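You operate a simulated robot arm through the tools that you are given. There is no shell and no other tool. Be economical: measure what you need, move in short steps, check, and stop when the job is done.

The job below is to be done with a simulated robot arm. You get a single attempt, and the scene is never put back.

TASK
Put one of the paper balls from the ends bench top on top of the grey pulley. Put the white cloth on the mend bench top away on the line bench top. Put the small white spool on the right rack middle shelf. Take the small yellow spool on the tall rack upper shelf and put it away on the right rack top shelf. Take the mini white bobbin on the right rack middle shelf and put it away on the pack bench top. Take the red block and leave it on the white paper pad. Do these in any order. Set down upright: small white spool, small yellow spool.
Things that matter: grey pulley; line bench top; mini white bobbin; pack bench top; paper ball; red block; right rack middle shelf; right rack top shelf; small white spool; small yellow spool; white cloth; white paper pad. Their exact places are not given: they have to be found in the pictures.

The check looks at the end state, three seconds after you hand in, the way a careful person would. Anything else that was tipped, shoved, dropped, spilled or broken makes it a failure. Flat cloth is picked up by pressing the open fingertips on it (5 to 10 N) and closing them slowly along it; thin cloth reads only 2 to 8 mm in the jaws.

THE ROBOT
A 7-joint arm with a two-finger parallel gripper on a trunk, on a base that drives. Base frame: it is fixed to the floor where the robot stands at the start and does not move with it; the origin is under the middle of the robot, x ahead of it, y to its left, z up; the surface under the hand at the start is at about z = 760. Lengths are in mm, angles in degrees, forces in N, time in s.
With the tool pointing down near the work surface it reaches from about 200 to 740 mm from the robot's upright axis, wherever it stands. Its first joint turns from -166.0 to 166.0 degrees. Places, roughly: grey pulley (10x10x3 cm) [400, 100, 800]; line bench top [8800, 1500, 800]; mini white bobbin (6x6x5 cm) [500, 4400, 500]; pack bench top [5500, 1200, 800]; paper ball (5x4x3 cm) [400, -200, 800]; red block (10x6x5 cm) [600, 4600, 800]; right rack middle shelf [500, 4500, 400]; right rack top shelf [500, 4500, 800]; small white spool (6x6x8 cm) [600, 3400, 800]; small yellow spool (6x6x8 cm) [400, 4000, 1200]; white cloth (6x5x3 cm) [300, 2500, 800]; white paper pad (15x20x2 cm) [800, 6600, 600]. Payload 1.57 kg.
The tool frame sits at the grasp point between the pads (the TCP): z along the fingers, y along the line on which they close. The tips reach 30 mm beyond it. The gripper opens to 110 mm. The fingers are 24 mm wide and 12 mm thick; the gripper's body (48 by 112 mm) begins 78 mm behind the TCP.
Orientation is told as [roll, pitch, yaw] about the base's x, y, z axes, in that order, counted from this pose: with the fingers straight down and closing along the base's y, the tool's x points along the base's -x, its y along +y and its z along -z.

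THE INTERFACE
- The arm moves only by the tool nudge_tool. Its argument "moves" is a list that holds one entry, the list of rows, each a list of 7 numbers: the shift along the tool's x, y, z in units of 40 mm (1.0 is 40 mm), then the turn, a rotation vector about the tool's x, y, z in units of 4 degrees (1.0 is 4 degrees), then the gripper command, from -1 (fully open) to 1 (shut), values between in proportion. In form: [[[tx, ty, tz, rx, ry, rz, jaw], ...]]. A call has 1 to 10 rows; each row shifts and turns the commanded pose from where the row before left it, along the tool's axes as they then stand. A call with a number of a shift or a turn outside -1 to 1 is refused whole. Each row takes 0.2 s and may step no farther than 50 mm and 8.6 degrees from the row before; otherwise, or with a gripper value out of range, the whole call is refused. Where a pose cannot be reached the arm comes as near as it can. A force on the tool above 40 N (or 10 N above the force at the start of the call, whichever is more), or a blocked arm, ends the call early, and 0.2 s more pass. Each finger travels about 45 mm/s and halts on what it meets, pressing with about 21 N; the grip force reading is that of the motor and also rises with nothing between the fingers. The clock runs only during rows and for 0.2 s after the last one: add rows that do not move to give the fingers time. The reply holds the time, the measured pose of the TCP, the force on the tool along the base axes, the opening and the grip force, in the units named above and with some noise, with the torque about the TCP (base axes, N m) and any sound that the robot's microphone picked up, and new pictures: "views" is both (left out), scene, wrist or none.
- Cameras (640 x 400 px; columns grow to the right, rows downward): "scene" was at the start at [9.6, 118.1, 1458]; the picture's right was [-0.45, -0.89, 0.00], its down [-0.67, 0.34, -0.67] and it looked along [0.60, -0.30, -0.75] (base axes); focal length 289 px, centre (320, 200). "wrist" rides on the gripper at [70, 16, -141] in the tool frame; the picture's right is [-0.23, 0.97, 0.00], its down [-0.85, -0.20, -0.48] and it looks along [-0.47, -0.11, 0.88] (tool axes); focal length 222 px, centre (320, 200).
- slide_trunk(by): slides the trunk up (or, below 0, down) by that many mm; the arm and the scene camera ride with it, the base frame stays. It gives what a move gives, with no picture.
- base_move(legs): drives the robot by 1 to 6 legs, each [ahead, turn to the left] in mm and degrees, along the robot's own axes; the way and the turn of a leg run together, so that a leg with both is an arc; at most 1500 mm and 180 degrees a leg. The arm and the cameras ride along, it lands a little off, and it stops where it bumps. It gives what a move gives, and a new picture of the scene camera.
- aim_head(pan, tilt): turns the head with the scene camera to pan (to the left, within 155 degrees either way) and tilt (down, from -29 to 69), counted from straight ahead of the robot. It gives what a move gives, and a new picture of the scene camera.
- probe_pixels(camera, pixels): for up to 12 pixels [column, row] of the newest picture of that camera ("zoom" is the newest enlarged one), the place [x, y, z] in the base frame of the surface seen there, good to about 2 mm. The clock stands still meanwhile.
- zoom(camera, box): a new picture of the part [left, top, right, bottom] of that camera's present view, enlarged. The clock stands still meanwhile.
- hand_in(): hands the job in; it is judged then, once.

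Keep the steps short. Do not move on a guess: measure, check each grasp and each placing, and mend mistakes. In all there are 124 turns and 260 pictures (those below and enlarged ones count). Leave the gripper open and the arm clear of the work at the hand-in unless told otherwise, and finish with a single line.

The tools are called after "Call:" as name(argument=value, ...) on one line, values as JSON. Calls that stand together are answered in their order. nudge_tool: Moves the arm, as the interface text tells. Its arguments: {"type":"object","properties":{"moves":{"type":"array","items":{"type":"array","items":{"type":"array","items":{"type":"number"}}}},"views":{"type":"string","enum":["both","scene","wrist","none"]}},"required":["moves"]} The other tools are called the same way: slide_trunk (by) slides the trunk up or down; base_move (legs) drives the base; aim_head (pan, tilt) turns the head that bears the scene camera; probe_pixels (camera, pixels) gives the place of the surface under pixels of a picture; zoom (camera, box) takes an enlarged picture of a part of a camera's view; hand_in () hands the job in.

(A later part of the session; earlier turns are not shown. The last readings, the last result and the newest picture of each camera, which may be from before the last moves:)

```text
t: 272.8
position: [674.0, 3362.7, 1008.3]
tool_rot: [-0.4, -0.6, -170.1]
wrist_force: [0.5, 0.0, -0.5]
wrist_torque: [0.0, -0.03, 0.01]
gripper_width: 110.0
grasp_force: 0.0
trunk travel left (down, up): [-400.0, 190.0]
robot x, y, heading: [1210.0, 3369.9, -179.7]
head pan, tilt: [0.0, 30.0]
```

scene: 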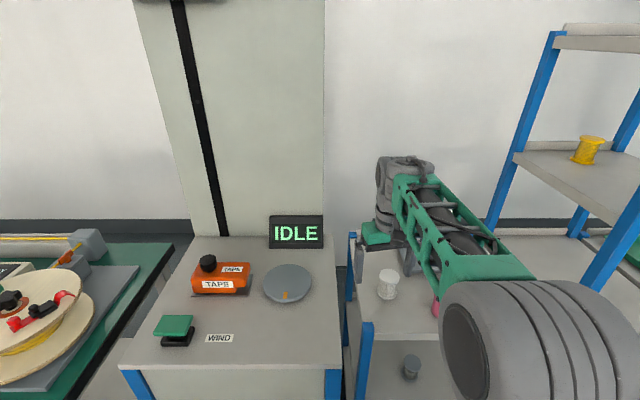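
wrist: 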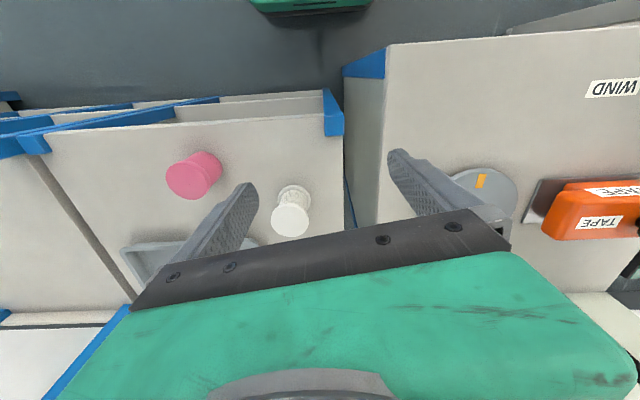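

The white spool is at (563,3417). For the middle shelf I need a tilted grip, so I zoom at the spool and tilt the tool about 44° towards the rack while shifting over.

Call:
zoom(camera="wrist", box=[240, 150, 360, 260])

Call:
nudge_tool(moves=[[[0, -0.3, 0, 0, -1, 1, -1], [0, -0.3, 0, 0, -1, 1, -1], [0, -0.3, 0, 0, -1, 0.5, -1], [0, -0.3, 0, 0, -1, 0, -1], [0, -0.1, 0, 0, -1, 0, -1], [0, 0, 0, 0, -1, 0, -1], [0, 0, 0, 0, -1, 0, -1], [0, 0, 0, 0, -1, 0, -1], [0, 0, 0, 0, -1, 0, -1], [0, 0, 0, 0, -1, 0, -1]]], views="both")

```text
3.64 times, centred on (300, 205) of wrist
```

zoom: 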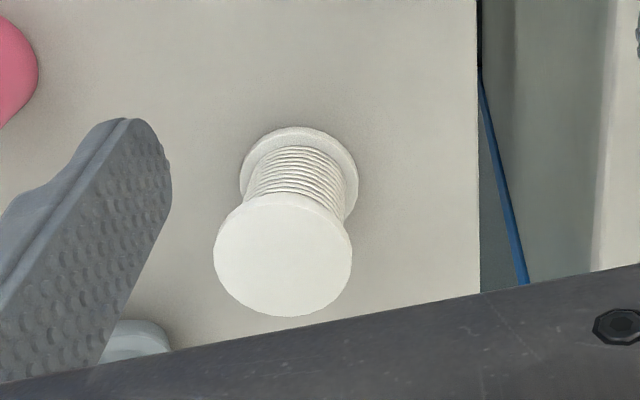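

```text
t: 275.0
position: [671.1, 3415.4, 1007.6]
tool_rot: [0.6, -40.6, 179.5]
wrist_force: [0.1, 0.0, -0.4]
wrist_torque: [-0.02, 0.01, 0.0]
gripper_width: 110.2
grasp_force: 0.1
trunk travel left (down, up): [-400.0, 190.0]
robot x, y, heading: [1209.5, 3372.9, -180.1]
head pan, tilt: [0.0, 30.0]
```

scene: 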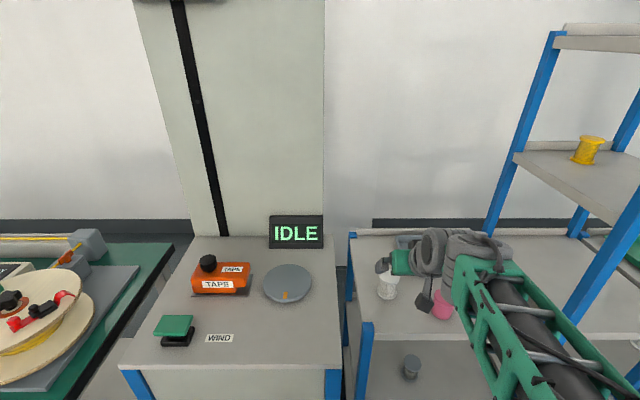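
wrist: 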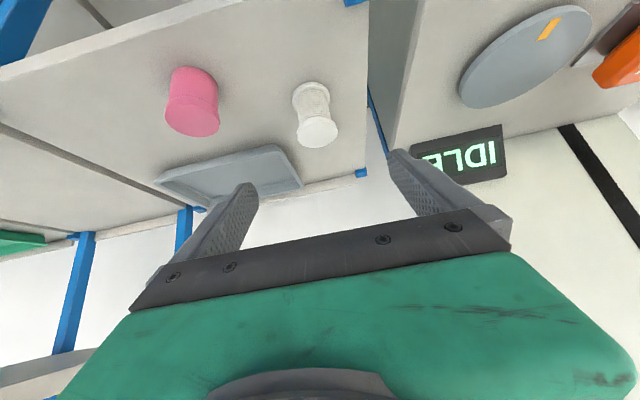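

Tilt is 40.6° with the wrist clear. Measure the spool again from here.

Call:
probe_pixels(camera="wrist", pixels=[[311, 88], [297, 95], [328, 95], [319, 132], [300, 132], [338, 132], [319, 110], [216, 100], [272, 110]])

```text
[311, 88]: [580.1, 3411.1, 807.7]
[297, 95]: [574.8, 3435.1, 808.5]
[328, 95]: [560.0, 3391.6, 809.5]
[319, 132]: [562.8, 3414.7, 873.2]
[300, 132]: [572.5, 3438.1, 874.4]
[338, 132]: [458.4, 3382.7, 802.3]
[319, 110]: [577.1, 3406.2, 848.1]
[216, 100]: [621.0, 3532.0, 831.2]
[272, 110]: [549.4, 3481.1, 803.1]
```

Spool axis ≈(559,3414). Approach along the tool direction with open jaws to TCP (560,3414,841).

Call:
nudge_tool(moves=[[[0.61, 0.03, 0.5, 0, 0, 0, -1], [0, 0, 1, 0, 0, 0, -1], [0, 0, 1, 0, 0, 0, -1], [0, 0, 1, 0, 0, 0, -1], [0, 0, 0.8, 0, 0, 0, -1], [0, 0, 0.67, 0, 0, 0, -1], [0, 0, 0, 0, 0, 0, -1]]], views="both")

```text
t: 276.6
position: [560.2, 3413.9, 840.9]
tool_rot: [0.5, -40.6, 179.6]
wrist_force: [-0.2, 0.0, 0.9]
wrist_torque: [-0.03, 0.0, -0.02]
gripper_width: 109.7
grasp_force: 0.0
trunk travel left (down, up): [-400.0, 190.0]
robot x, y, heading: [1206.5, 3369.4, -179.9]
head pan, tilt: [0.0, 30.0]
```

scene: 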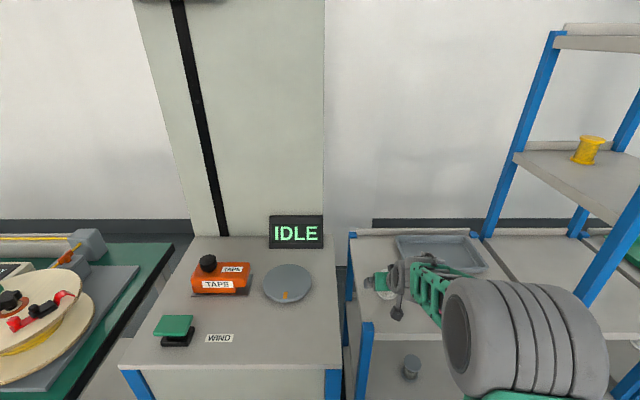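
wrist: 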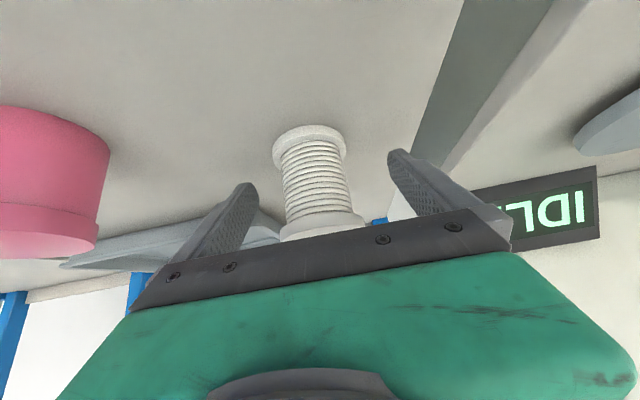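

Aligned; close the fingers.

Call:
nudge_tool(moves=[[[0, 0, 0, 0, 0, 0, -0.5], [0, 0, 0, 0, 0, 0, 0], [0, 0, 0, 0, 0, 0, 0.2], [0, 0, 0, 0, 0, 0, 0.4], [0, 0, 0, 0, 0, 0, 0.6], [0, 0, 0, 0, 0, 0, 0.6]]], views="wrist")

```text
t: 278.0
position: [560.9, 3412.9, 842.0]
tool_rot: [0.6, -40.6, 179.6]
wrist_force: [0.2, 0.3, 1.1]
wrist_torque: [0.01, 0.04, 0.02]
gripper_width: 53.5
grasp_force: 21.4
trunk travel left (down, up): [-400.0, 190.0]
robot x, y, heading: [1210.6, 3367.0, -179.8]
head pan, tilt: [0.0, 30.0]
```

wrist: 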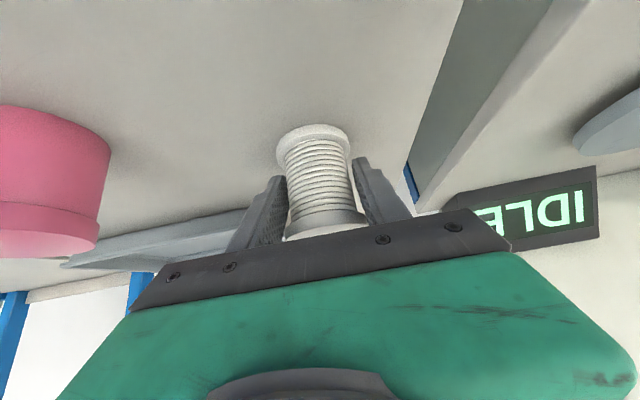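

Held at 53.5 mm. Lift straight up 160 mm.

Call:
nudge_tool(moves=[[[-0.33, 0, -0.38, 0, 0, 0, 0.6], [-0.65, 0, -0.76, 0, 0, 0, 0.6], [-0.65, 0, -0.76, 0, 0, 0, 0.6], [-0.65, 0, -0.76, 0, 0, 0, 0.6], [-0.65, 0, -0.76, 0, 0, 0, 0.6], [0, 0, 0, 0, 0, 0, 0.6]]], views="wrist")

```text
t: 279.4
position: [560.9, 3415.1, 1022.0]
tool_rot: [0.6, -40.6, 179.5]
wrist_force: [0.7, -0.1, -0.9]
wrist_torque: [-0.01, -0.03, 0.01]
gripper_width: 53.2
grasp_force: 20.9
trunk travel left (down, up): [-400.0, 190.0]
robot x, y, heading: [1208.6, 3372.4, -179.7]
head pan, tilt: [0.0, 30.0]
```

wrist: 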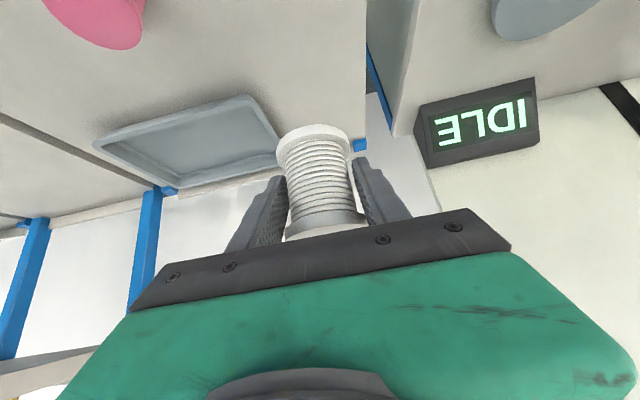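

Held well. Back off, sidestep to y≈4400, and face the right rack at a distance to look.

Call:
base_move(legs=[[-500, 0], [0, -90], [1050, 0], [0, 90]])

Call:
aim_head(pan=0, tilt=35)

Call:
zoom(camera="scene", box=[160, 80, 480, 280])

```text
t: 295.0
position: [1050.7, 4460.9, 1020.7]
tool_rot: [0.6, -40.6, -179.6]
wrist_force: [0.0, -0.7, -0.9]
wrist_torque: [0.01, -0.01, -0.01]
gripper_width: 46.2
grasp_force: 21.2
trunk travel left (down, up): [-400.0, 190.0]
robot x, y, heading: [1698.9, 4428.7, -178.7]
head pan, tilt: [0.0, 30.0]
```

scene: 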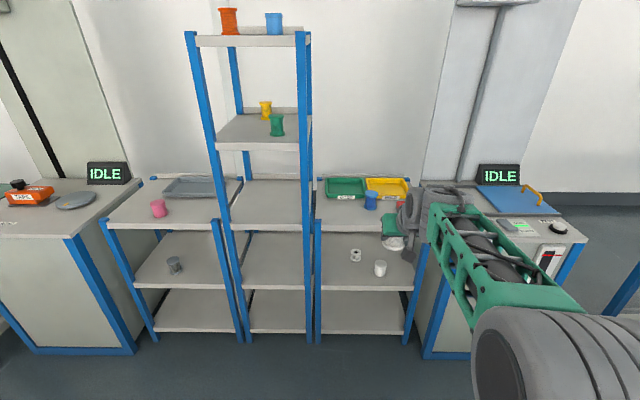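

```text
t: 295.7
position: [1050.4, 4460.2, 1021.1]
tool_rot: [0.6, -40.6, -179.4]
wrist_force: [-0.6, -0.8, -2.0]
wrist_torque: [0.02, -0.03, 0.0]
gripper_width: 45.8
grasp_force: 21.3
trunk travel left (down, up): [-400.0, 190.0]
robot x, y, heading: [1701.6, 4425.2, -179.1]
head pan, tilt: [0.0, 35.0]
```

scene: 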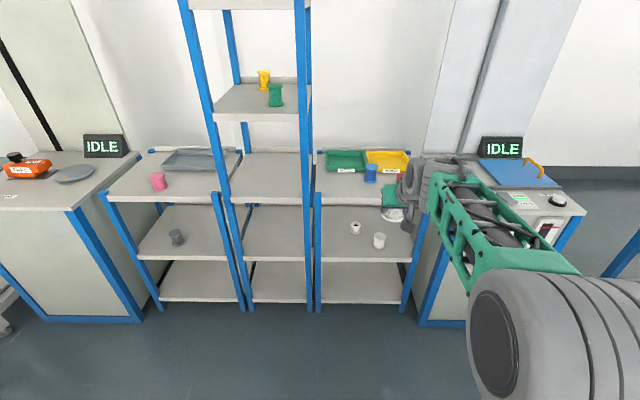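

```text
2.00 times, centred on (320, 180) of scene
```

zoom: 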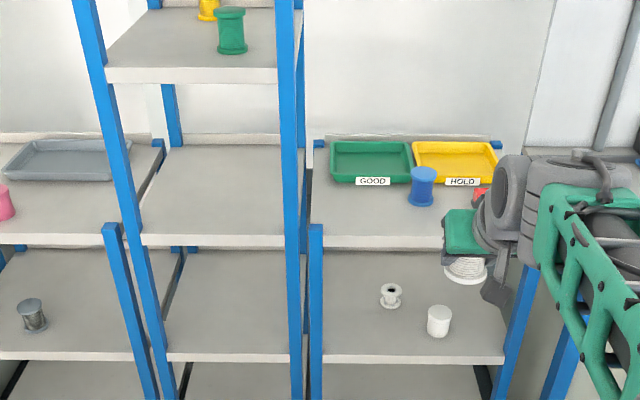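

The grip width fell to 46 mm, so the spool may have shifted. I look with the wrist camera and measure the two white objects on the middle shelf.

Call:
probe_pixels(camera="zoom", pixels=[[390, 290], [390, 302], [438, 310], [438, 330], [350, 300], [420, 280], [480, 330], [318, 240], [500, 245], [400, 358], [510, 355], [470, 275]])

Call:
zoom(camera="wrist", box=[220, 90, 440, 250])

Call:
zoom(camera="scene", box=[320, 180, 440, 255])

```text
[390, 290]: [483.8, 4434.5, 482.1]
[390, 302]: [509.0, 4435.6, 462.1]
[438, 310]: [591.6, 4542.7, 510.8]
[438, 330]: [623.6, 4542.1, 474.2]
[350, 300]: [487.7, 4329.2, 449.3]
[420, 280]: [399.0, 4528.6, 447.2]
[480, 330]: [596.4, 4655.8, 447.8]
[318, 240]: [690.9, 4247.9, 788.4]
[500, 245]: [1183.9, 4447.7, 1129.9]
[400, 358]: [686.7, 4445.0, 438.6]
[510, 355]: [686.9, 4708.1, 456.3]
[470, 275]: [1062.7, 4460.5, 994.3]
```

```text
2.50 times, centred on (330, 170) of wrist
```

zoom: 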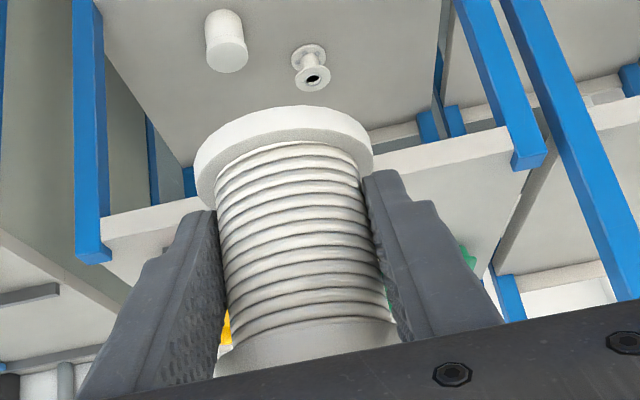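

```text
5.33 times, centred on (380, 218) of scene
```

zoom: 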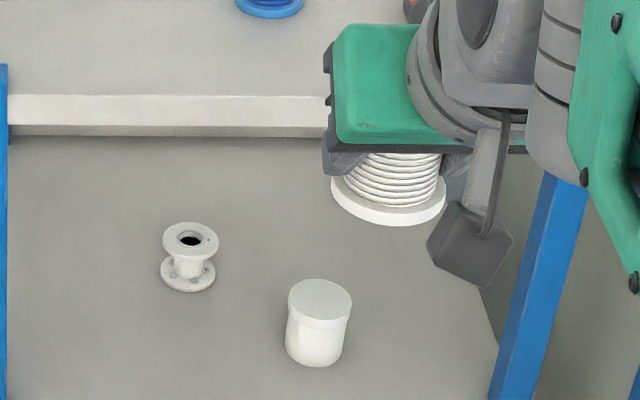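

The spool slid so the pads now hold its core. I measure how it hangs.

Call:
probe_pixels(camera="zoom", pixels=[[390, 215], [340, 200], [440, 205], [360, 175], [435, 180], [400, 170], [338, 185], [446, 188]])

Call:
nudge_tool(moves=[[[0, 0, 0, 0, 0, 0, 0.6]]], views="wrist")

Call:
probe_pixels(camera="wrist", pixels=[[322, 136], [300, 148], [347, 150], [305, 165], [320, 165], [340, 165], [310, 225], [330, 222], [345, 218], [297, 160], [350, 160]])

```text
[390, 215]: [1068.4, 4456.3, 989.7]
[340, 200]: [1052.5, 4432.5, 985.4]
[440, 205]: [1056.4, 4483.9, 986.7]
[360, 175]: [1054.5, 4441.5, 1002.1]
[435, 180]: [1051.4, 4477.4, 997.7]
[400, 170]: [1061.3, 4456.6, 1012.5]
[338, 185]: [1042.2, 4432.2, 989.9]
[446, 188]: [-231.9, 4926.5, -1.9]
```

```text
t: 296.1
position: [1049.8, 4461.5, 1021.8]
tool_rot: [0.7, -40.7, -179.4]
wrist_force: [-0.3, -0.1, -1.2]
wrist_torque: [-0.02, -0.03, -0.01]
gripper_width: 45.9
grasp_force: 21.7
trunk travel left (down, up): [-400.0, 190.0]
robot x, y, heading: [1700.2, 4428.0, -178.8]
head pan, tilt: [0.0, 35.0]
```

wrist: 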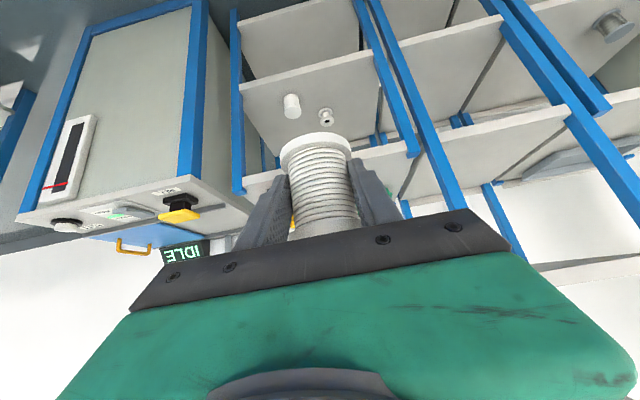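

```text
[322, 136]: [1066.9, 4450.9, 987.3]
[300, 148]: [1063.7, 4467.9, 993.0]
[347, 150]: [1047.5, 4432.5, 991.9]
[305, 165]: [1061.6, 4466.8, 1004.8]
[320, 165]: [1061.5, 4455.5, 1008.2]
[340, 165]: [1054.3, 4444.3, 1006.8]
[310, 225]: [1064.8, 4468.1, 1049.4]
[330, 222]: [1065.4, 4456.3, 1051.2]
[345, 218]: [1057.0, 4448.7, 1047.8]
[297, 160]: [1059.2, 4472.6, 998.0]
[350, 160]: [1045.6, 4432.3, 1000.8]
```

The spool hangs upright, axis ≈10 mm beyond the TCP in -x, its bottom 38 mm below the TCP. Target on the middle shelf (z 448): (615,4340). I lower the trunk 400 mm first.

Call:
slide_trunk(by=-400)

Call:
nudge_tool(moves=[[[0, 1, 0, 0, 0, 0, 0.8], [0, 1, 0, 0, 0, 0, 0.8], [0, 1, 0, 0, 0, 0, 0.8], [0.65, 0, 0.76, 0, 0, 0, 0.8], [0.65, 0, 0.76, 0, 0, 0, 0.8], [0.2, 0, 0.23, 0, 0, 0, 0.8]]], views="both")

```text
t: 299.9
position: [1050.5, 4460.4, 621.4]
tool_rot: [0.7, -40.7, -179.5]
wrist_force: [0.8, 0.1, -1.1]
wrist_torque: [-0.01, -0.02, -0.02]
gripper_width: 45.9
grasp_force: 20.4
trunk travel left (down, up): [0.0, 590.0]
robot x, y, heading: [1703.5, 4428.9, -178.8]
head pan, tilt: [0.0, 35.0]
```

```text
t: 301.3
position: [1051.6, 4341.6, 529.8]
tool_rot: [0.6, -40.6, -179.6]
wrist_force: [0.2, 0.4, -1.6]
wrist_torque: [0.01, 0.0, 0.01]
gripper_width: 45.8
grasp_force: 20.9
trunk travel left (down, up): [0.0, 590.0]
robot x, y, heading: [1702.2, 4425.7, -178.7]
head pan, tilt: [0.0, 35.0]
```

scene: 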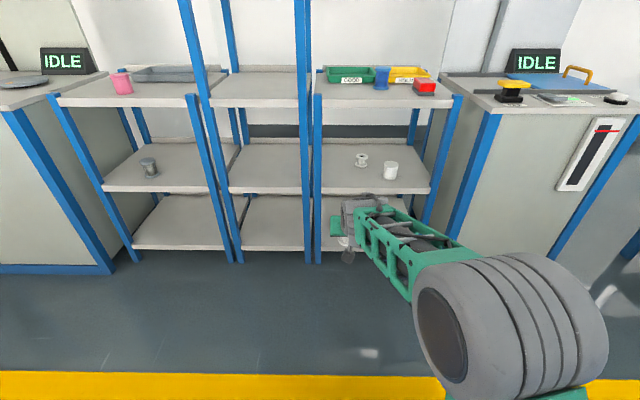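
wrist: 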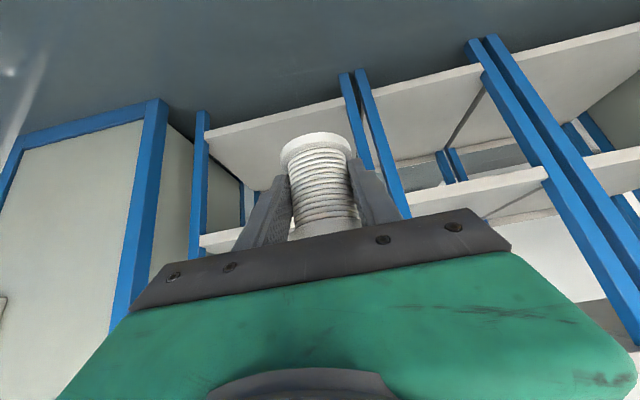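

Measure the rack's posts and shelf edges from this view.

Call:
probe_pixels(camera="scene", pixels=[[318, 150], [322, 150], [345, 180], [380, 193], [430, 150], [380, 99], [380, 107], [345, 188], [380, 112], [362, 158], [391, 170], [425, 170]])

Call:
zoom(camera="scene", box=[300, 60, 460, 210])

```text
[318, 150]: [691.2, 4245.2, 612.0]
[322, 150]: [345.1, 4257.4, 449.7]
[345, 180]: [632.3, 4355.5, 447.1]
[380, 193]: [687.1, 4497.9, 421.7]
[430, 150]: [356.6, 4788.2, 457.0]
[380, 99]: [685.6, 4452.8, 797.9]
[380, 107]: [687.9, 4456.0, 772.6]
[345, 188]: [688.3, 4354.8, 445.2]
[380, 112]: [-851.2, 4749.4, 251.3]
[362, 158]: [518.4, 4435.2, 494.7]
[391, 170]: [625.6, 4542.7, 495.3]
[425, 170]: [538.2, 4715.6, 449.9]
```

```text
2.67 times, centred on (380, 135) of scene
```

zoom: 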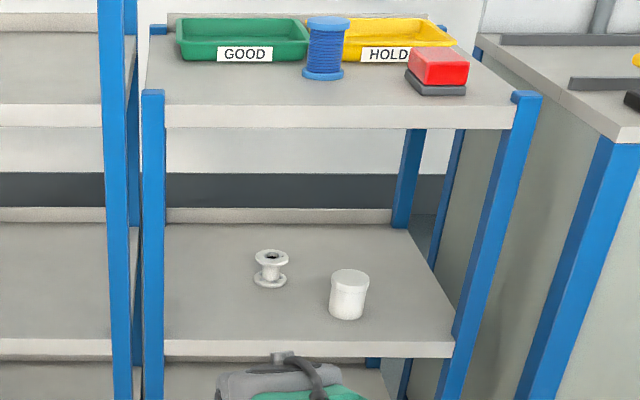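

Clear entry. Drive forward 380 mm so the spool enters above the middle shelf (bottom at z≈492 versus shelf 449).

Call:
base_move(legs=[[0, -1], [370, 0]])

Call:
nudge_tool(moves=[[[0, 0, 0, 0, 0, 0, 0.8]]], views="wrist")

```text
t: 304.0
position: [677.4, 4350.3, 532.0]
tool_rot: [0.6, -40.5, 179.7]
wrist_force: [-0.1, 1.0, -1.5]
wrist_torque: [-0.04, -0.02, 0.04]
gripper_width: 46.0
grasp_force: 20.9
trunk travel left (down, up): [0.0, 590.0]
robot x, y, heading: [1330.6, 4425.3, -179.9]
head pan, tilt: [0.0, 35.0]
```

scene: 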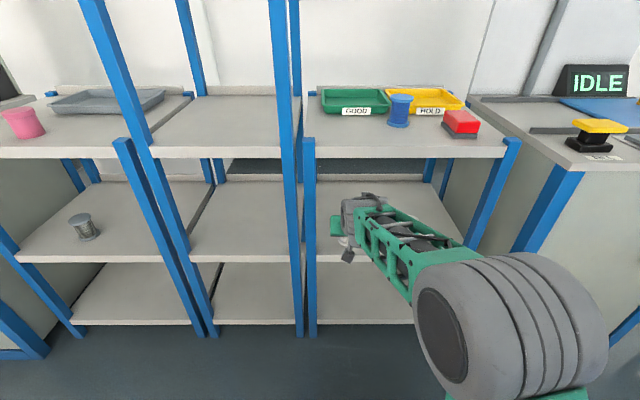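

```text
t: 304.4
position: [676.8, 4349.8, 530.5]
tool_rot: [0.6, -40.6, 179.6]
wrist_force: [-0.3, -0.2, -1.8]
wrist_torque: [-0.03, 0.0, 0.0]
gripper_width: 45.8
grasp_force: 21.1
trunk travel left (down, up): [0.0, 590.0]
robot x, y, heading: [1328.2, 4428.5, -179.7]
head pan, tilt: [0.0, 35.0]
```

wrist: 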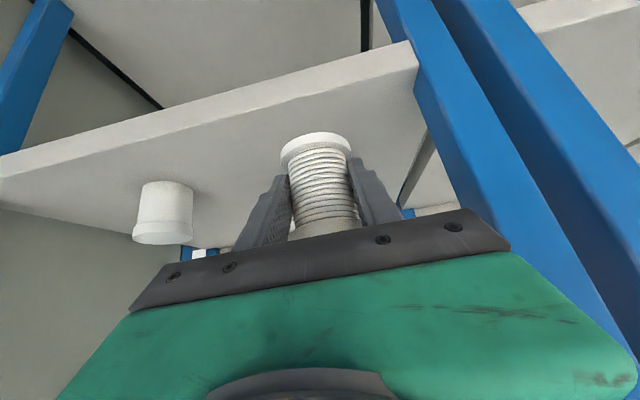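

Move in 59 mm, then lower slowly to near contact.

Call:
nudge_tool(moves=[[[-0.56, 0, 0.48, 0, 0, 0, 0.8], [-0.56, 0, 0.48, 0, 0, 0, 0.8], [0.26, 0, 0.3, 0, 0, 0, 0.8], [0.2, 0, 0.23, 0, 0, 0, 0.8], [0.1, 0, 0.11, 0, 0, 0, 0.8], [0.03, 0, 0.04, 0, 0, 0, 0.8], [0, 0, 0, 0, 0, 0, 0.8]]], views="wrist")

```text
t: 306.0
position: [618.9, 4350.8, 494.4]
tool_rot: [0.5, -40.6, 179.5]
wrist_force: [0.5, 0.7, -0.9]
wrist_torque: [-0.03, -0.02, -0.02]
gripper_width: 45.4
grasp_force: 21.0
trunk travel left (down, up): [0.0, 590.0]
robot x, y, heading: [1325.5, 4426.4, -179.9]
head pan, tilt: [0.0, 35.0]
```

wrist: 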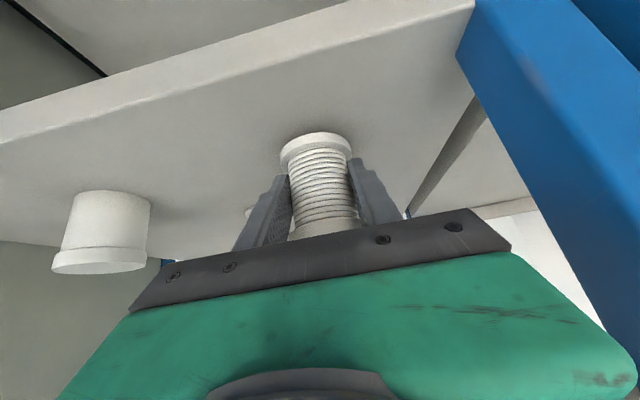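

Call:
probe_pixels(camera="wrist", pixels=[[317, 133], [317, 136], [317, 140], [290, 148], [345, 148], [317, 110], [317, 165], [320, 220]])

```text
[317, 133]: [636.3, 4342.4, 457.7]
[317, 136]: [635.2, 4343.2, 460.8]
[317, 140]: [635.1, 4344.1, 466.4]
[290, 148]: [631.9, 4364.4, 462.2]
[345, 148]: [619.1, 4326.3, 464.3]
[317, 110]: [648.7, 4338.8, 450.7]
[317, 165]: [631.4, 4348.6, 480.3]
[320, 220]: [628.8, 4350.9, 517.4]
```

Still ~6 mm above. Lower in small steps till contact.

Call:
nudge_tool(moves=[[[0.05, 0, 0.06, 0, 0, 0, 0.8], [0.05, 0, 0.06, 0, 0, 0, 0.8], [0.02, 0, 0.025, 0, 0, 0, 0.8], [0, 0, 0, 0, 0, 0, 0.8]]], views="none")

```text
t: 307.0
position: [617.4, 4349.3, 489.3]
tool_rot: [0.7, -40.8, 179.6]
wrist_force: [1.7, 0.2, 10.2]
wrist_torque: [0.07, 0.36, -0.01]
gripper_width: 45.5
grasp_force: 21.2
trunk travel left (down, up): [0.0, 590.0]
robot x, y, heading: [1327.9, 4422.9, -179.8]
head pan, tilt: [0.0, 35.0]
```

Contact (10 N). Open slowly to ~80 mm and look.

Call:
nudge_tool(moves=[[[0, 0, 0, 0, 0, 0, 0.15], [0, 0, 0, 0, 0, 0, 0.1], [0, 0, 0, 0, 0, 0, 0], [0, 0, 0, 0, 0, 0, -0.2], [0, 0, 0, 0, 0, 0, -0.5], [0, 0, 0, 0, 0, 0, -0.5], [0, 0, 0, 0, 0, 0, -0.5]]], views="wrist")

```text
t: 308.6
position: [617.3, 4349.7, 488.0]
tool_rot: [0.6, -40.7, 179.7]
wrist_force: [-0.6, -3.3, 11.4]
wrist_torque: [0.35, 0.11, 0.06]
gripper_width: 79.0
grasp_force: 0.0
trunk travel left (down, up): [0.0, 590.0]
robot x, y, heading: [1329.1, 4427.2, -179.7]
head pan, tilt: [0.0, 35.0]
```

wrist: 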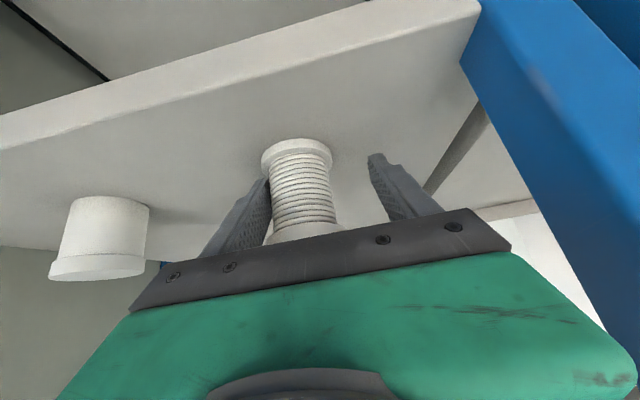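

A residual force remains, with the spool against the left finger. Shift the tool 10 mm to +y and up 2 mm.

Call:
nudge_tool(moves=[[[-0.03, -0.1, -0.04, 0, 0, 0, -0.6], [0, -0.15, 0, 0, 0, 0, -0.6], [0, 0, 0, 0, 0, 0, -0.6]]], views="wrist")

```text
t: 309.4
position: [618.5, 4360.8, 489.6]
tool_rot: [0.6, -40.5, 179.6]
wrist_force: [-0.6, -2.2, 3.5]
wrist_torque: [0.11, 0.0, 0.0]
gripper_width: 86.1
grasp_force: 0.1
trunk travel left (down, up): [0.0, 590.0]
robot x, y, heading: [1324.1, 4425.9, -179.9]
head pan, tilt: [0.0, 35.0]
```

wrist: 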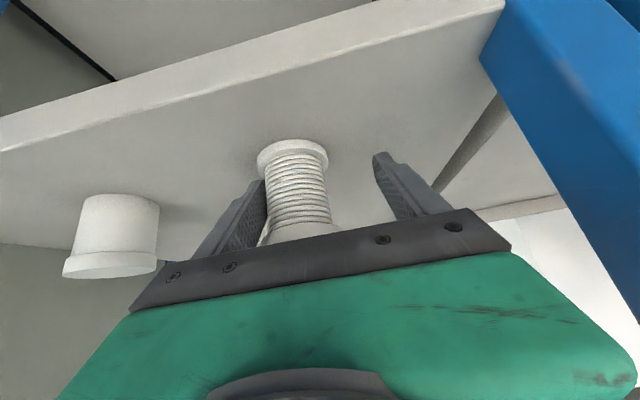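

The fingertip is resting on the lower flange and drags it. Raise 6 mm, then shift +y and check.

Call:
nudge_tool(moves=[[[-0.1, 0, -0.115, 0, 0, 0, -0.6], [0, 0, 0, 0, 0, 0, -0.6], [0, -0.2, 0, 0, 0, 0, -0.6], [0, -0.2, 0, 0, 0, 0, -0.6], [0, 0, 0, 0, 0, 0, -0.6]]], views="wrist")

Call:
probe_pixels(camera="wrist", pixels=[[292, 148], [265, 165], [320, 165], [292, 170], [295, 220], [300, 228], [280, 232], [325, 228]])

```text
t: 310.6
position: [618.3, 4376.8, 495.3]
tool_rot: [0.7, -40.6, 179.5]
wrist_force: [0.2, 0.2, -0.3]
wrist_torque: [0.01, -0.01, 0.0]
gripper_width: 88.1
grasp_force: 0.0
trunk travel left (down, up): [0.0, 590.0]
robot x, y, heading: [1329.0, 4429.0, -179.6]
head pan, tilt: [0.0, 35.0]
```

wrist: 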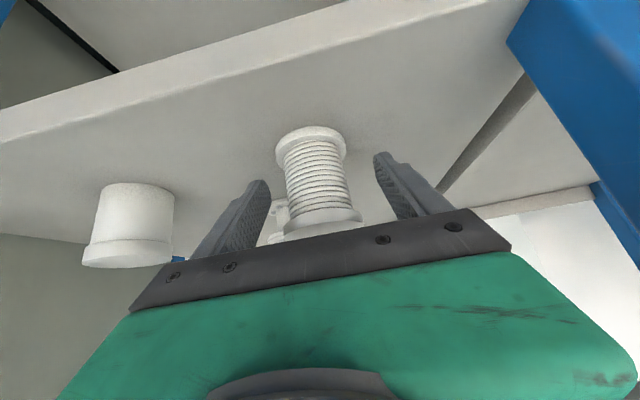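

```text
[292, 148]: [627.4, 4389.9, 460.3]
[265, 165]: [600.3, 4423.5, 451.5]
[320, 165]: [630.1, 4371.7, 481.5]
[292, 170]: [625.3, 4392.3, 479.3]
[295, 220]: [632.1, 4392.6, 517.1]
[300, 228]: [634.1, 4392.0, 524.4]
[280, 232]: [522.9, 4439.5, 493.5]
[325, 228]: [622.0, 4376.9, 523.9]
```

The spool stands free and upright at about (605,4378). Retreat along the tool axis and look.

Call:
nudge_tool(moves=[[[0, 0, -0.5, 0, 0, 0, -0.6], [0, 0, -1, 0, 0, 0, -0.6], [0, 0, -1, 0, 0, 0, -0.6], [0, 0, -1, 0, 0, 0, -0.6], [0, 0, -1, 0, 0, 0, -0.6], [0, 0, -0.7, 0, 0, 0, -0.6], [0, 0, 0, 0, 0, 0, -0.6]]], views="both")

```text
t: 312.2
position: [751.5, 4376.4, 653.3]
tool_rot: [0.6, -40.5, 179.6]
wrist_force: [-0.6, 0.0, 0.0]
wrist_torque: [-0.01, 0.0, 0.03]
gripper_width: 87.7
grasp_force: 0.1
trunk travel left (down, up): [0.0, 590.0]
robot x, y, heading: [1328.1, 4425.4, -179.8]
head pan, tilt: [0.0, 35.0]
```

scene: 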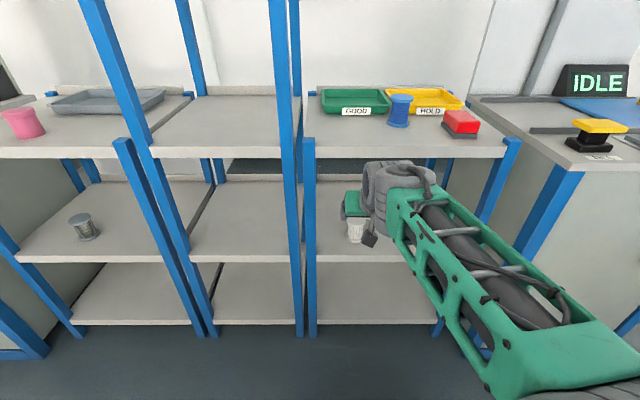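
wrist: 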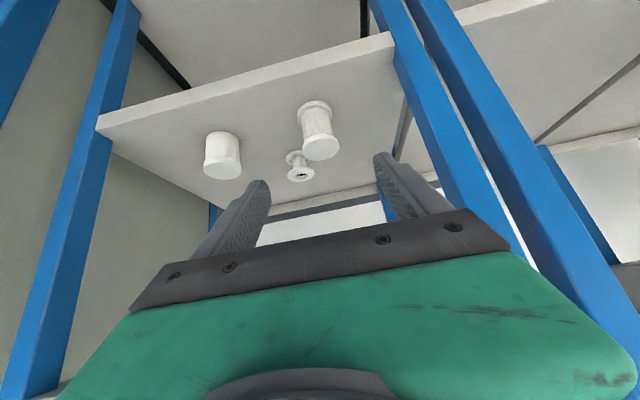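

White spool stands well. The bobbin with a hole at wrist (299,167) matches the hinted place. Measure it.

Call:
zoom(camera="wrist", box=[180, 80, 380, 205])

Call:
probe_pixels(camera="zoom", pixels=[[363, 240], [345, 238], [427, 300], [340, 300], [385, 285], [385, 318], [380, 265], [348, 265], [430, 235], [135, 280], [445, 230], [360, 242]])

```text
3.20 times, centred on (280, 142) of wrist
```

zoom: 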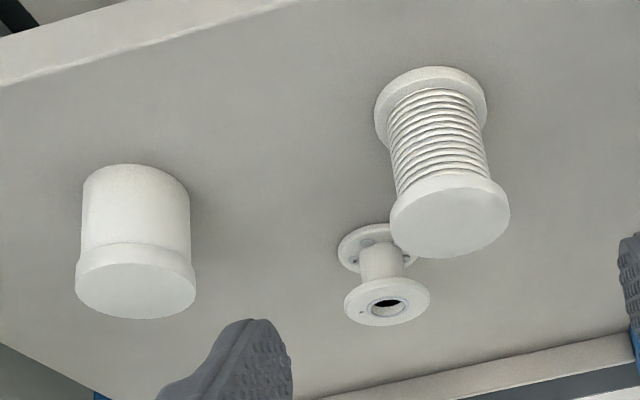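

```text
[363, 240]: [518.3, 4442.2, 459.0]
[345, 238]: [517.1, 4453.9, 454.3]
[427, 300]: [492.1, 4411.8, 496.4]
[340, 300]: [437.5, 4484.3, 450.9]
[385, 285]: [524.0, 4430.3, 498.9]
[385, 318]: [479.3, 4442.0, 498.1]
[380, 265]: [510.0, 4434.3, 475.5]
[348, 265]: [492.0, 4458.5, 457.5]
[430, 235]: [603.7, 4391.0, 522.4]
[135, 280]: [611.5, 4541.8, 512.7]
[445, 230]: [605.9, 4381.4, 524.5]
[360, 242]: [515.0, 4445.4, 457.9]
```

For the bobbin (axis ≈(499,4436), top z 499) I need a flatter tool (≈60°) and a yaw of about 25° so that hand and camera pass between the white spool and the white cup and under the top shelf. I rotate in place outside of the rack.

Call:
nudge_tool(moves=[[[0, 0, 0, 0, -1, 0, -0.35], [0, 0, 0, 0, -1, 0, -0.35], [0, 0, 0, 0, -1, 0, -0.35], [0, 0, 0, 0, -1, 0, -0.35], [0, 0, 0, 0, -0.9, 0, -0.35], [0, 0, 0, -0.87, 0, -0.5, -0.35], [0, 0, 0, -0.87, 0, -0.5, -0.35], [0, 0, 0, -0.87, 0, -0.5, -0.35], [0, 0, 0, -0.87, 0, -0.5, -0.35], [0, 0, 0, -0.87, 0, -0.5, -0.35]]], views="both")

```text
t: 314.4
position: [752.7, 4376.2, 654.7]
tool_rot: [0.9, -60.3, -160.6]
wrist_force: [-0.6, 0.6, -0.1]
wrist_torque: [0.01, 0.0, -0.01]
gripper_width: 74.1
grasp_force: 0.0
trunk travel left (down, up): [0.0, 590.0]
robot x, y, heading: [1326.5, 4424.9, -180.0]
head pan, tilt: [0.0, 35.0]
```

scene: 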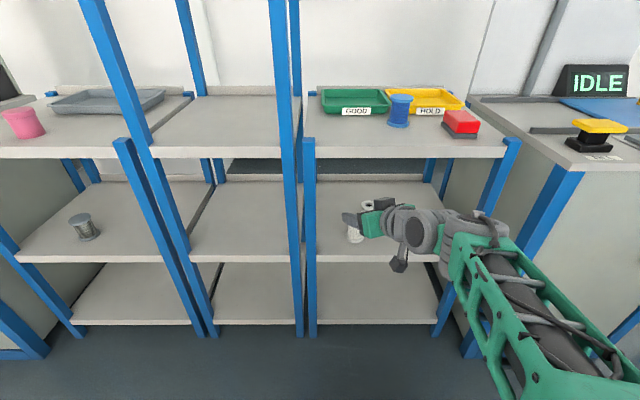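
wrist: 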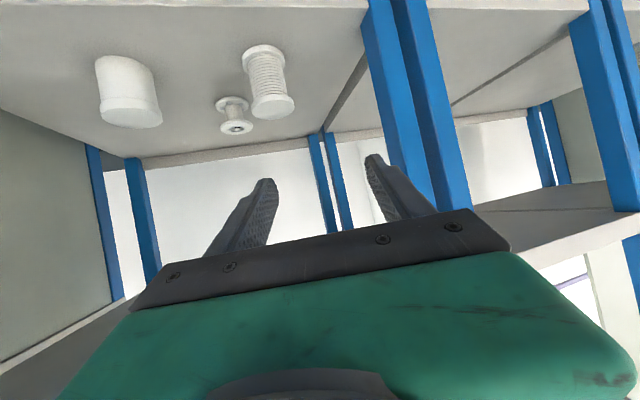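

Finish the yaw and shift to the entry line.

Call:
nudge_tool(moves=[[[0, 0, 0, -0.87, 0, -0.5, -0.35], [0, 0, 0, -0.24, 0, -0.14, -0.35], [0.27, -1, 0, 0, 0, 0, -0.35], [0.27, -1, 0, 0, 0, 0, -0.35], [0.27, -1, 0, 0, 0, 0, -0.35], [0.27, -1, 0.07, 0, 0, 0, -0.35], [0, 0, 0, 0, 0, 0, -0.35]]], views="wrist")

```text
t: 316.0
position: [703.0, 4528.4, 611.5]
tool_rot: [0.8, -60.3, -155.5]
wrist_force: [-0.3, -0.1, -0.7]
wrist_torque: [0.0, 0.04, 0.02]
gripper_width: 74.1
grasp_force: 0.0
trunk travel left (down, up): [0.0, 590.0]
robot x, y, heading: [1326.6, 4427.4, -179.9]
head pan, tilt: [0.0, 35.0]
```

wrist: 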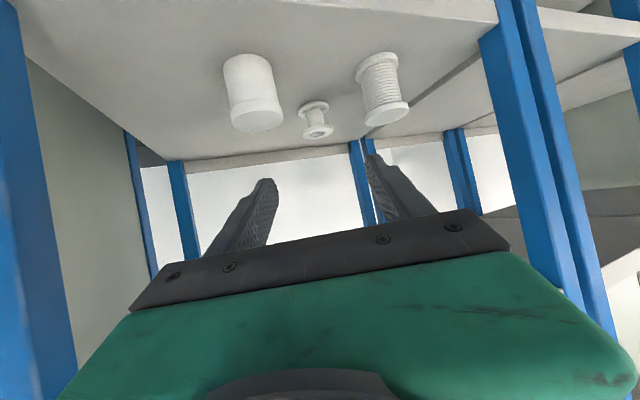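

Call:
zoom(camera="wrist", box=[210, 40, 430, 178])

Call:
probe_pixels(camera="wrist", pixels=[[316, 125], [302, 132], [332, 132], [317, 138], [312, 103], [384, 112], [367, 112], [400, 108], [255, 115], [240, 120], [280, 115], [390, 62]])

```text
2.90 times, centred on (320, 109) of wrist
```

zoom: 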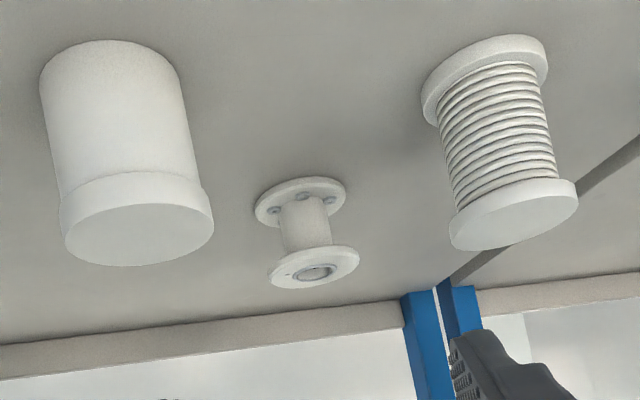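

```text
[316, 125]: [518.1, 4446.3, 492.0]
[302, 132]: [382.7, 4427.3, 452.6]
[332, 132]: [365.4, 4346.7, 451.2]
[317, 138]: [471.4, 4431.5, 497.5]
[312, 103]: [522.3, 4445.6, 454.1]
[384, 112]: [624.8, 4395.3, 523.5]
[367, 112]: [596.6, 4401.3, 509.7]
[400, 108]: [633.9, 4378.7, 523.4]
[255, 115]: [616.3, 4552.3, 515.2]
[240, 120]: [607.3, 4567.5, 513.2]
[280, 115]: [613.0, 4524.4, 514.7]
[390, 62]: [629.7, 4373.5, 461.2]
```

Bobbin axis ≈(496,4437). Going in along the tool axis to TCP (487,4433,488), which keeps the hand just over the cup and clear of the spool. First most of the way, then check.

Call:
nudge_tool(moves=[[[-0.25, -0.07, 0.8, 0, 0, 0, -0.35], [0, 0, 1, 0, 0, 0, -0.35], [0, 0, 1, 0, 0, 0, -0.35], [0, 0, 1, 0, 0, 0, -0.35], [0, 0, 0.8, 0, 0, 0, -0.35], [0, 0, 0, 0, 0, 0, -0.35]]], views="wrist")

```text
t: 317.4
position: [550.5, 4459.7, 529.7]
tool_rot: [0.9, -60.4, -155.4]
wrist_force: [-0.2, -0.3, -0.2]
wrist_torque: [-0.04, 0.0, -0.03]
gripper_width: 74.6
grasp_force: 0.0
trunk travel left (down, up): [0.0, 590.0]
robot x, y, heading: [1326.0, 4429.5, -179.8]
head pan, tilt: [0.0, 35.0]
```

wrist: 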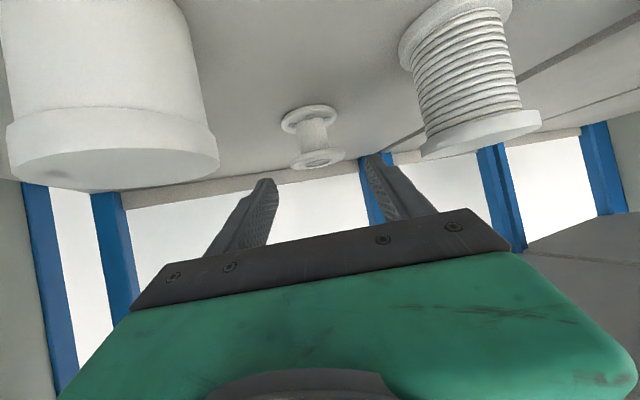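

Lateral alignment looks right. Continue the last 80 mm.

Call:
nudge_tool(moves=[[[0.05, 0, 0.6, 0, 0, 0, -0.35], [0, 0, 0.7, 0, 0, 0, -0.35], [0, 0, 0.7, 0, 0, 0, -0.35], [0, 0, 0, 0, 0, 0, -0.35]]], views="both")

```text
t: 318.4
position: [490.0, 4430.7, 488.9]
tool_rot: [0.8, -60.4, -155.5]
wrist_force: [-0.3, 1.0, -0.5]
wrist_torque: [0.01, 0.0, -0.01]
gripper_width: 74.4
grasp_force: 0.0
trunk travel left (down, up): [0.0, 590.0]
robot x, y, heading: [1326.2, 4424.5, -180.1]
head pan, tilt: [0.0, 35.0]
```

scene: 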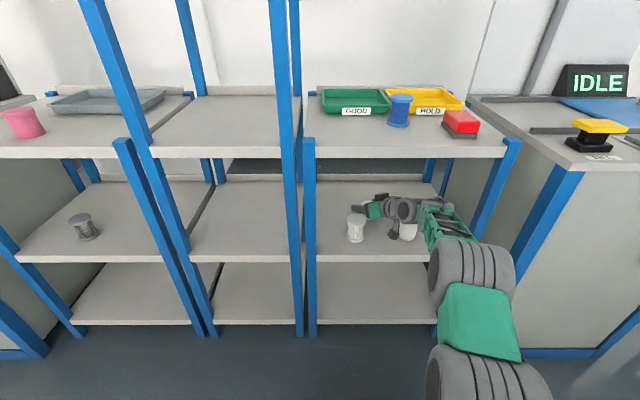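
wrist: 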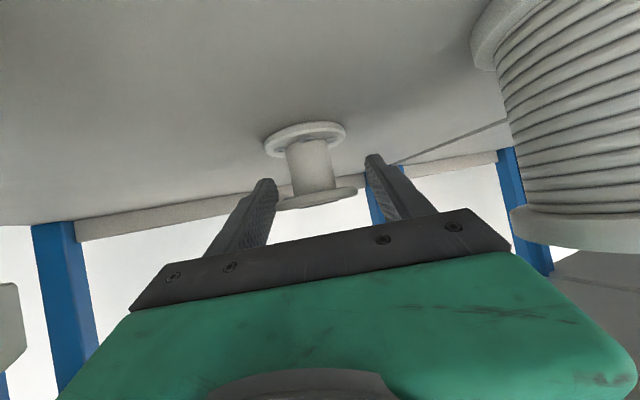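

Bobbin between the fingers, no contact. Close slowly.

Call:
nudge_tool(moves=[[[0, 0, 0, 0, 0, 0, -0.1], [0, 0, 0, 0, 0, 0, 0], [0, 0, 0, 0, 0, 0, 0.1], [0, 0, 0, 0, 0, 0, 0.3], [0, 0, 0, 0, 0, 0, 0.5], [0, 0, 0, 0, 0, 0, 0.8]]], views="wrist")

```text
t: 319.8
position: [489.4, 4432.6, 488.6]
tool_rot: [0.8, -60.3, -155.5]
wrist_force: [0.3, 0.7, -0.1]
wrist_torque: [0.01, 0.0, -0.02]
gripper_width: 54.8
grasp_force: 21.1
trunk travel left (down, up): [0.0, 590.0]
robot x, y, heading: [1324.4, 4427.7, -180.0]
head pan, tilt: [0.0, 35.0]
```

wrist: 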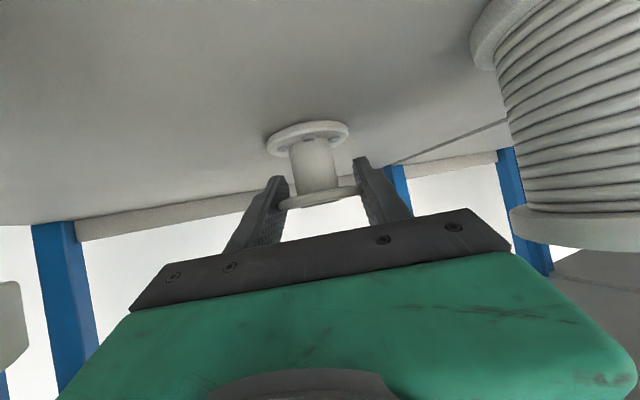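

Gripped (54.8 mm at the flange). Lift 40 mm straight up, then retreat along the tool axis.

Call:
nudge_tool(moves=[[[-0.44, 0, -0.25, 0, 0, 0, 0.8], [-0.44, 0, -0.25, 0, 0, 0, 0.8], [-0.2, 0, -0.12, 0, 0, 0, 0.8], [0, 0, 0, 0, 0, 0, 0.8]]], views="wrist")

```text
t: 320.8
position: [491.2, 4431.4, 539.0]
tool_rot: [0.8, -60.3, -155.7]
wrist_force: [-0.5, 0.1, 0.5]
wrist_torque: [0.01, 0.02, -0.02]
gripper_width: 54.9
grasp_force: 21.1
trunk travel left (down, up): [0.0, 590.0]
robot x, y, heading: [1328.1, 4422.9, -179.7]
head pan, tilt: [0.0, 35.0]
```

wrist: 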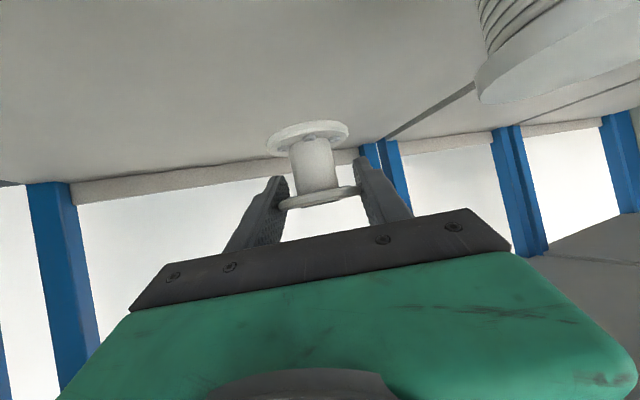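

Held well. Retreat.

Call:
nudge_tool(moves=[[[0, 0, -0.7, 0, 0, 0, 0.8], [0, 0, -0.8, 0, 0, 0, 0.8], [0, 0, -0.8, 0, 0, 0, 0.8], [0.45, 0, -0.8, 0, 0, 0, 0.8], [0.45, 0, -0.8, 0, 0, 0, 0.8], [0.45, 0, -0.8, 0, 0, 0, 0.8], [0.45, 0, -0.8, 0, 0, 0, 0.8], [0, 0, 0, 0, 0, 0, 0.8]]], views="both")

```text
t: 322.6
position: [697.4, 4528.3, 585.2]
tool_rot: [0.8, -60.5, -155.5]
wrist_force: [-0.1, -0.7, -0.4]
wrist_torque: [-0.01, 0.01, 0.01]
gripper_width: 55.0
grasp_force: 20.6
trunk travel left (down, up): [0.0, 590.0]
robot x, y, heading: [1326.1, 4422.2, -179.8]
head pan, tilt: [0.0, 35.0]
```

scene: 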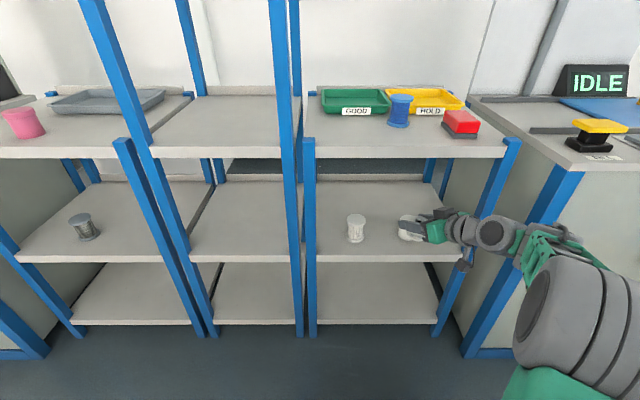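
wrist: 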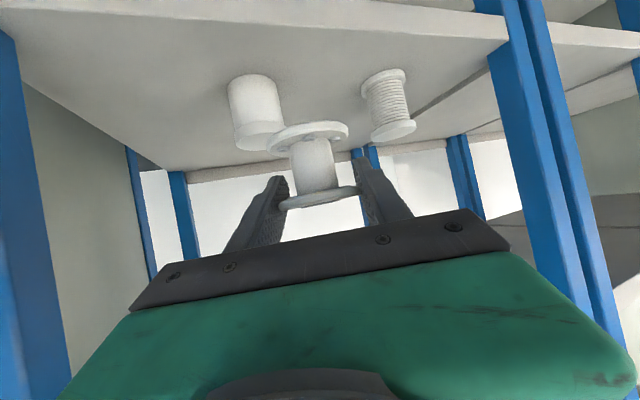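

All undisturbed. Back off into the hall and raise the trunk.

Call:
base_move(legs=[[-500, 0]])

Call:
slide_trunk(by=400)

Call:
base_move(legs=[[0, 129.3], [1500, 0], [1500, 0], [600, 0], [0, 50.7]])

Call:
aim_head(pan=10, tilt=30)

```text
t: 325.6
position: [1199.2, 4532.6, 586.1]
tool_rot: [0.8, -60.5, -155.7]
wrist_force: [0.8, 0.0, -0.7]
wrist_torque: [0.0, -0.01, 0.0]
gripper_width: 54.7
grasp_force: 21.2
trunk travel left (down, up): [0.0, 590.0]
robot x, y, heading: [1827.0, 4428.9, -179.9]
head pan, tilt: [0.0, 35.0]
```

scene: 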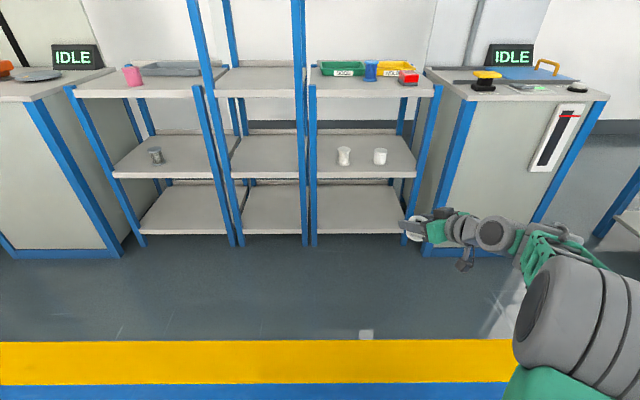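

```text
t: 329.4
position: [1199.3, 4530.6, 985.3]
tool_rot: [0.8, -60.4, -155.7]
wrist_force: [0.5, -0.1, -0.8]
wrist_torque: [-0.02, 0.01, 0.01]
gripper_width: 54.6
grasp_force: 21.4
trunk travel left (down, up): [-400.0, 190.0]
robot x, y, heading: [1826.5, 4428.7, -180.0]
head pan, tilt: [0.0, 35.0]
```

```text
t: 354.8
position: [4709.1, 1413.0, 986.8]
tool_rot: [0.9, -60.3, 22.2]
wrist_force: [-0.2, 0.0, 0.1]
wrist_torque: [0.02, -0.01, 0.0]
gripper_width: 54.9
grasp_force: 21.4
trunk travel left (down, up): [-400.0, 190.0]
robot x, y, heading: [4082.7, 1543.7, -1.9]
head pan, tilt: [0.0, 35.0]
```

scene: 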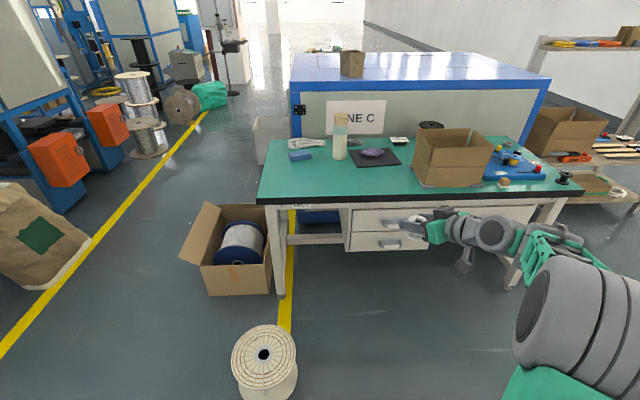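

```text
t: 355.5
position: [4709.4, 1411.1, 984.7]
tool_rot: [0.8, -60.4, 22.1]
wrist_force: [-0.2, -0.3, -1.4]
wrist_torque: [0.0, 0.01, 0.01]
gripper_width: 55.2
grasp_force: 20.7
trunk travel left (down, up): [-400.0, 190.0]
robot x, y, heading: [4084.6, 1540.2, -2.0]
head pan, tilt: [10.0, 30.0]
```

scene: 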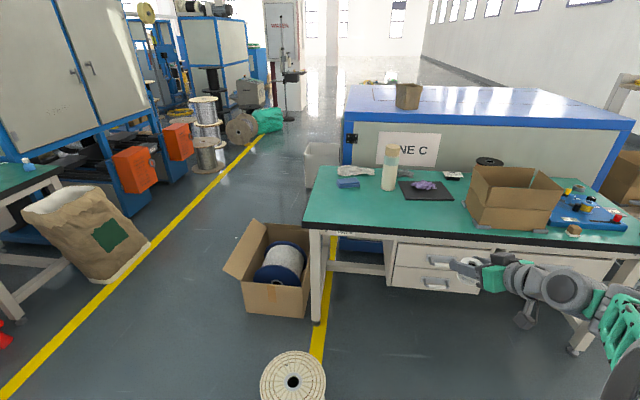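

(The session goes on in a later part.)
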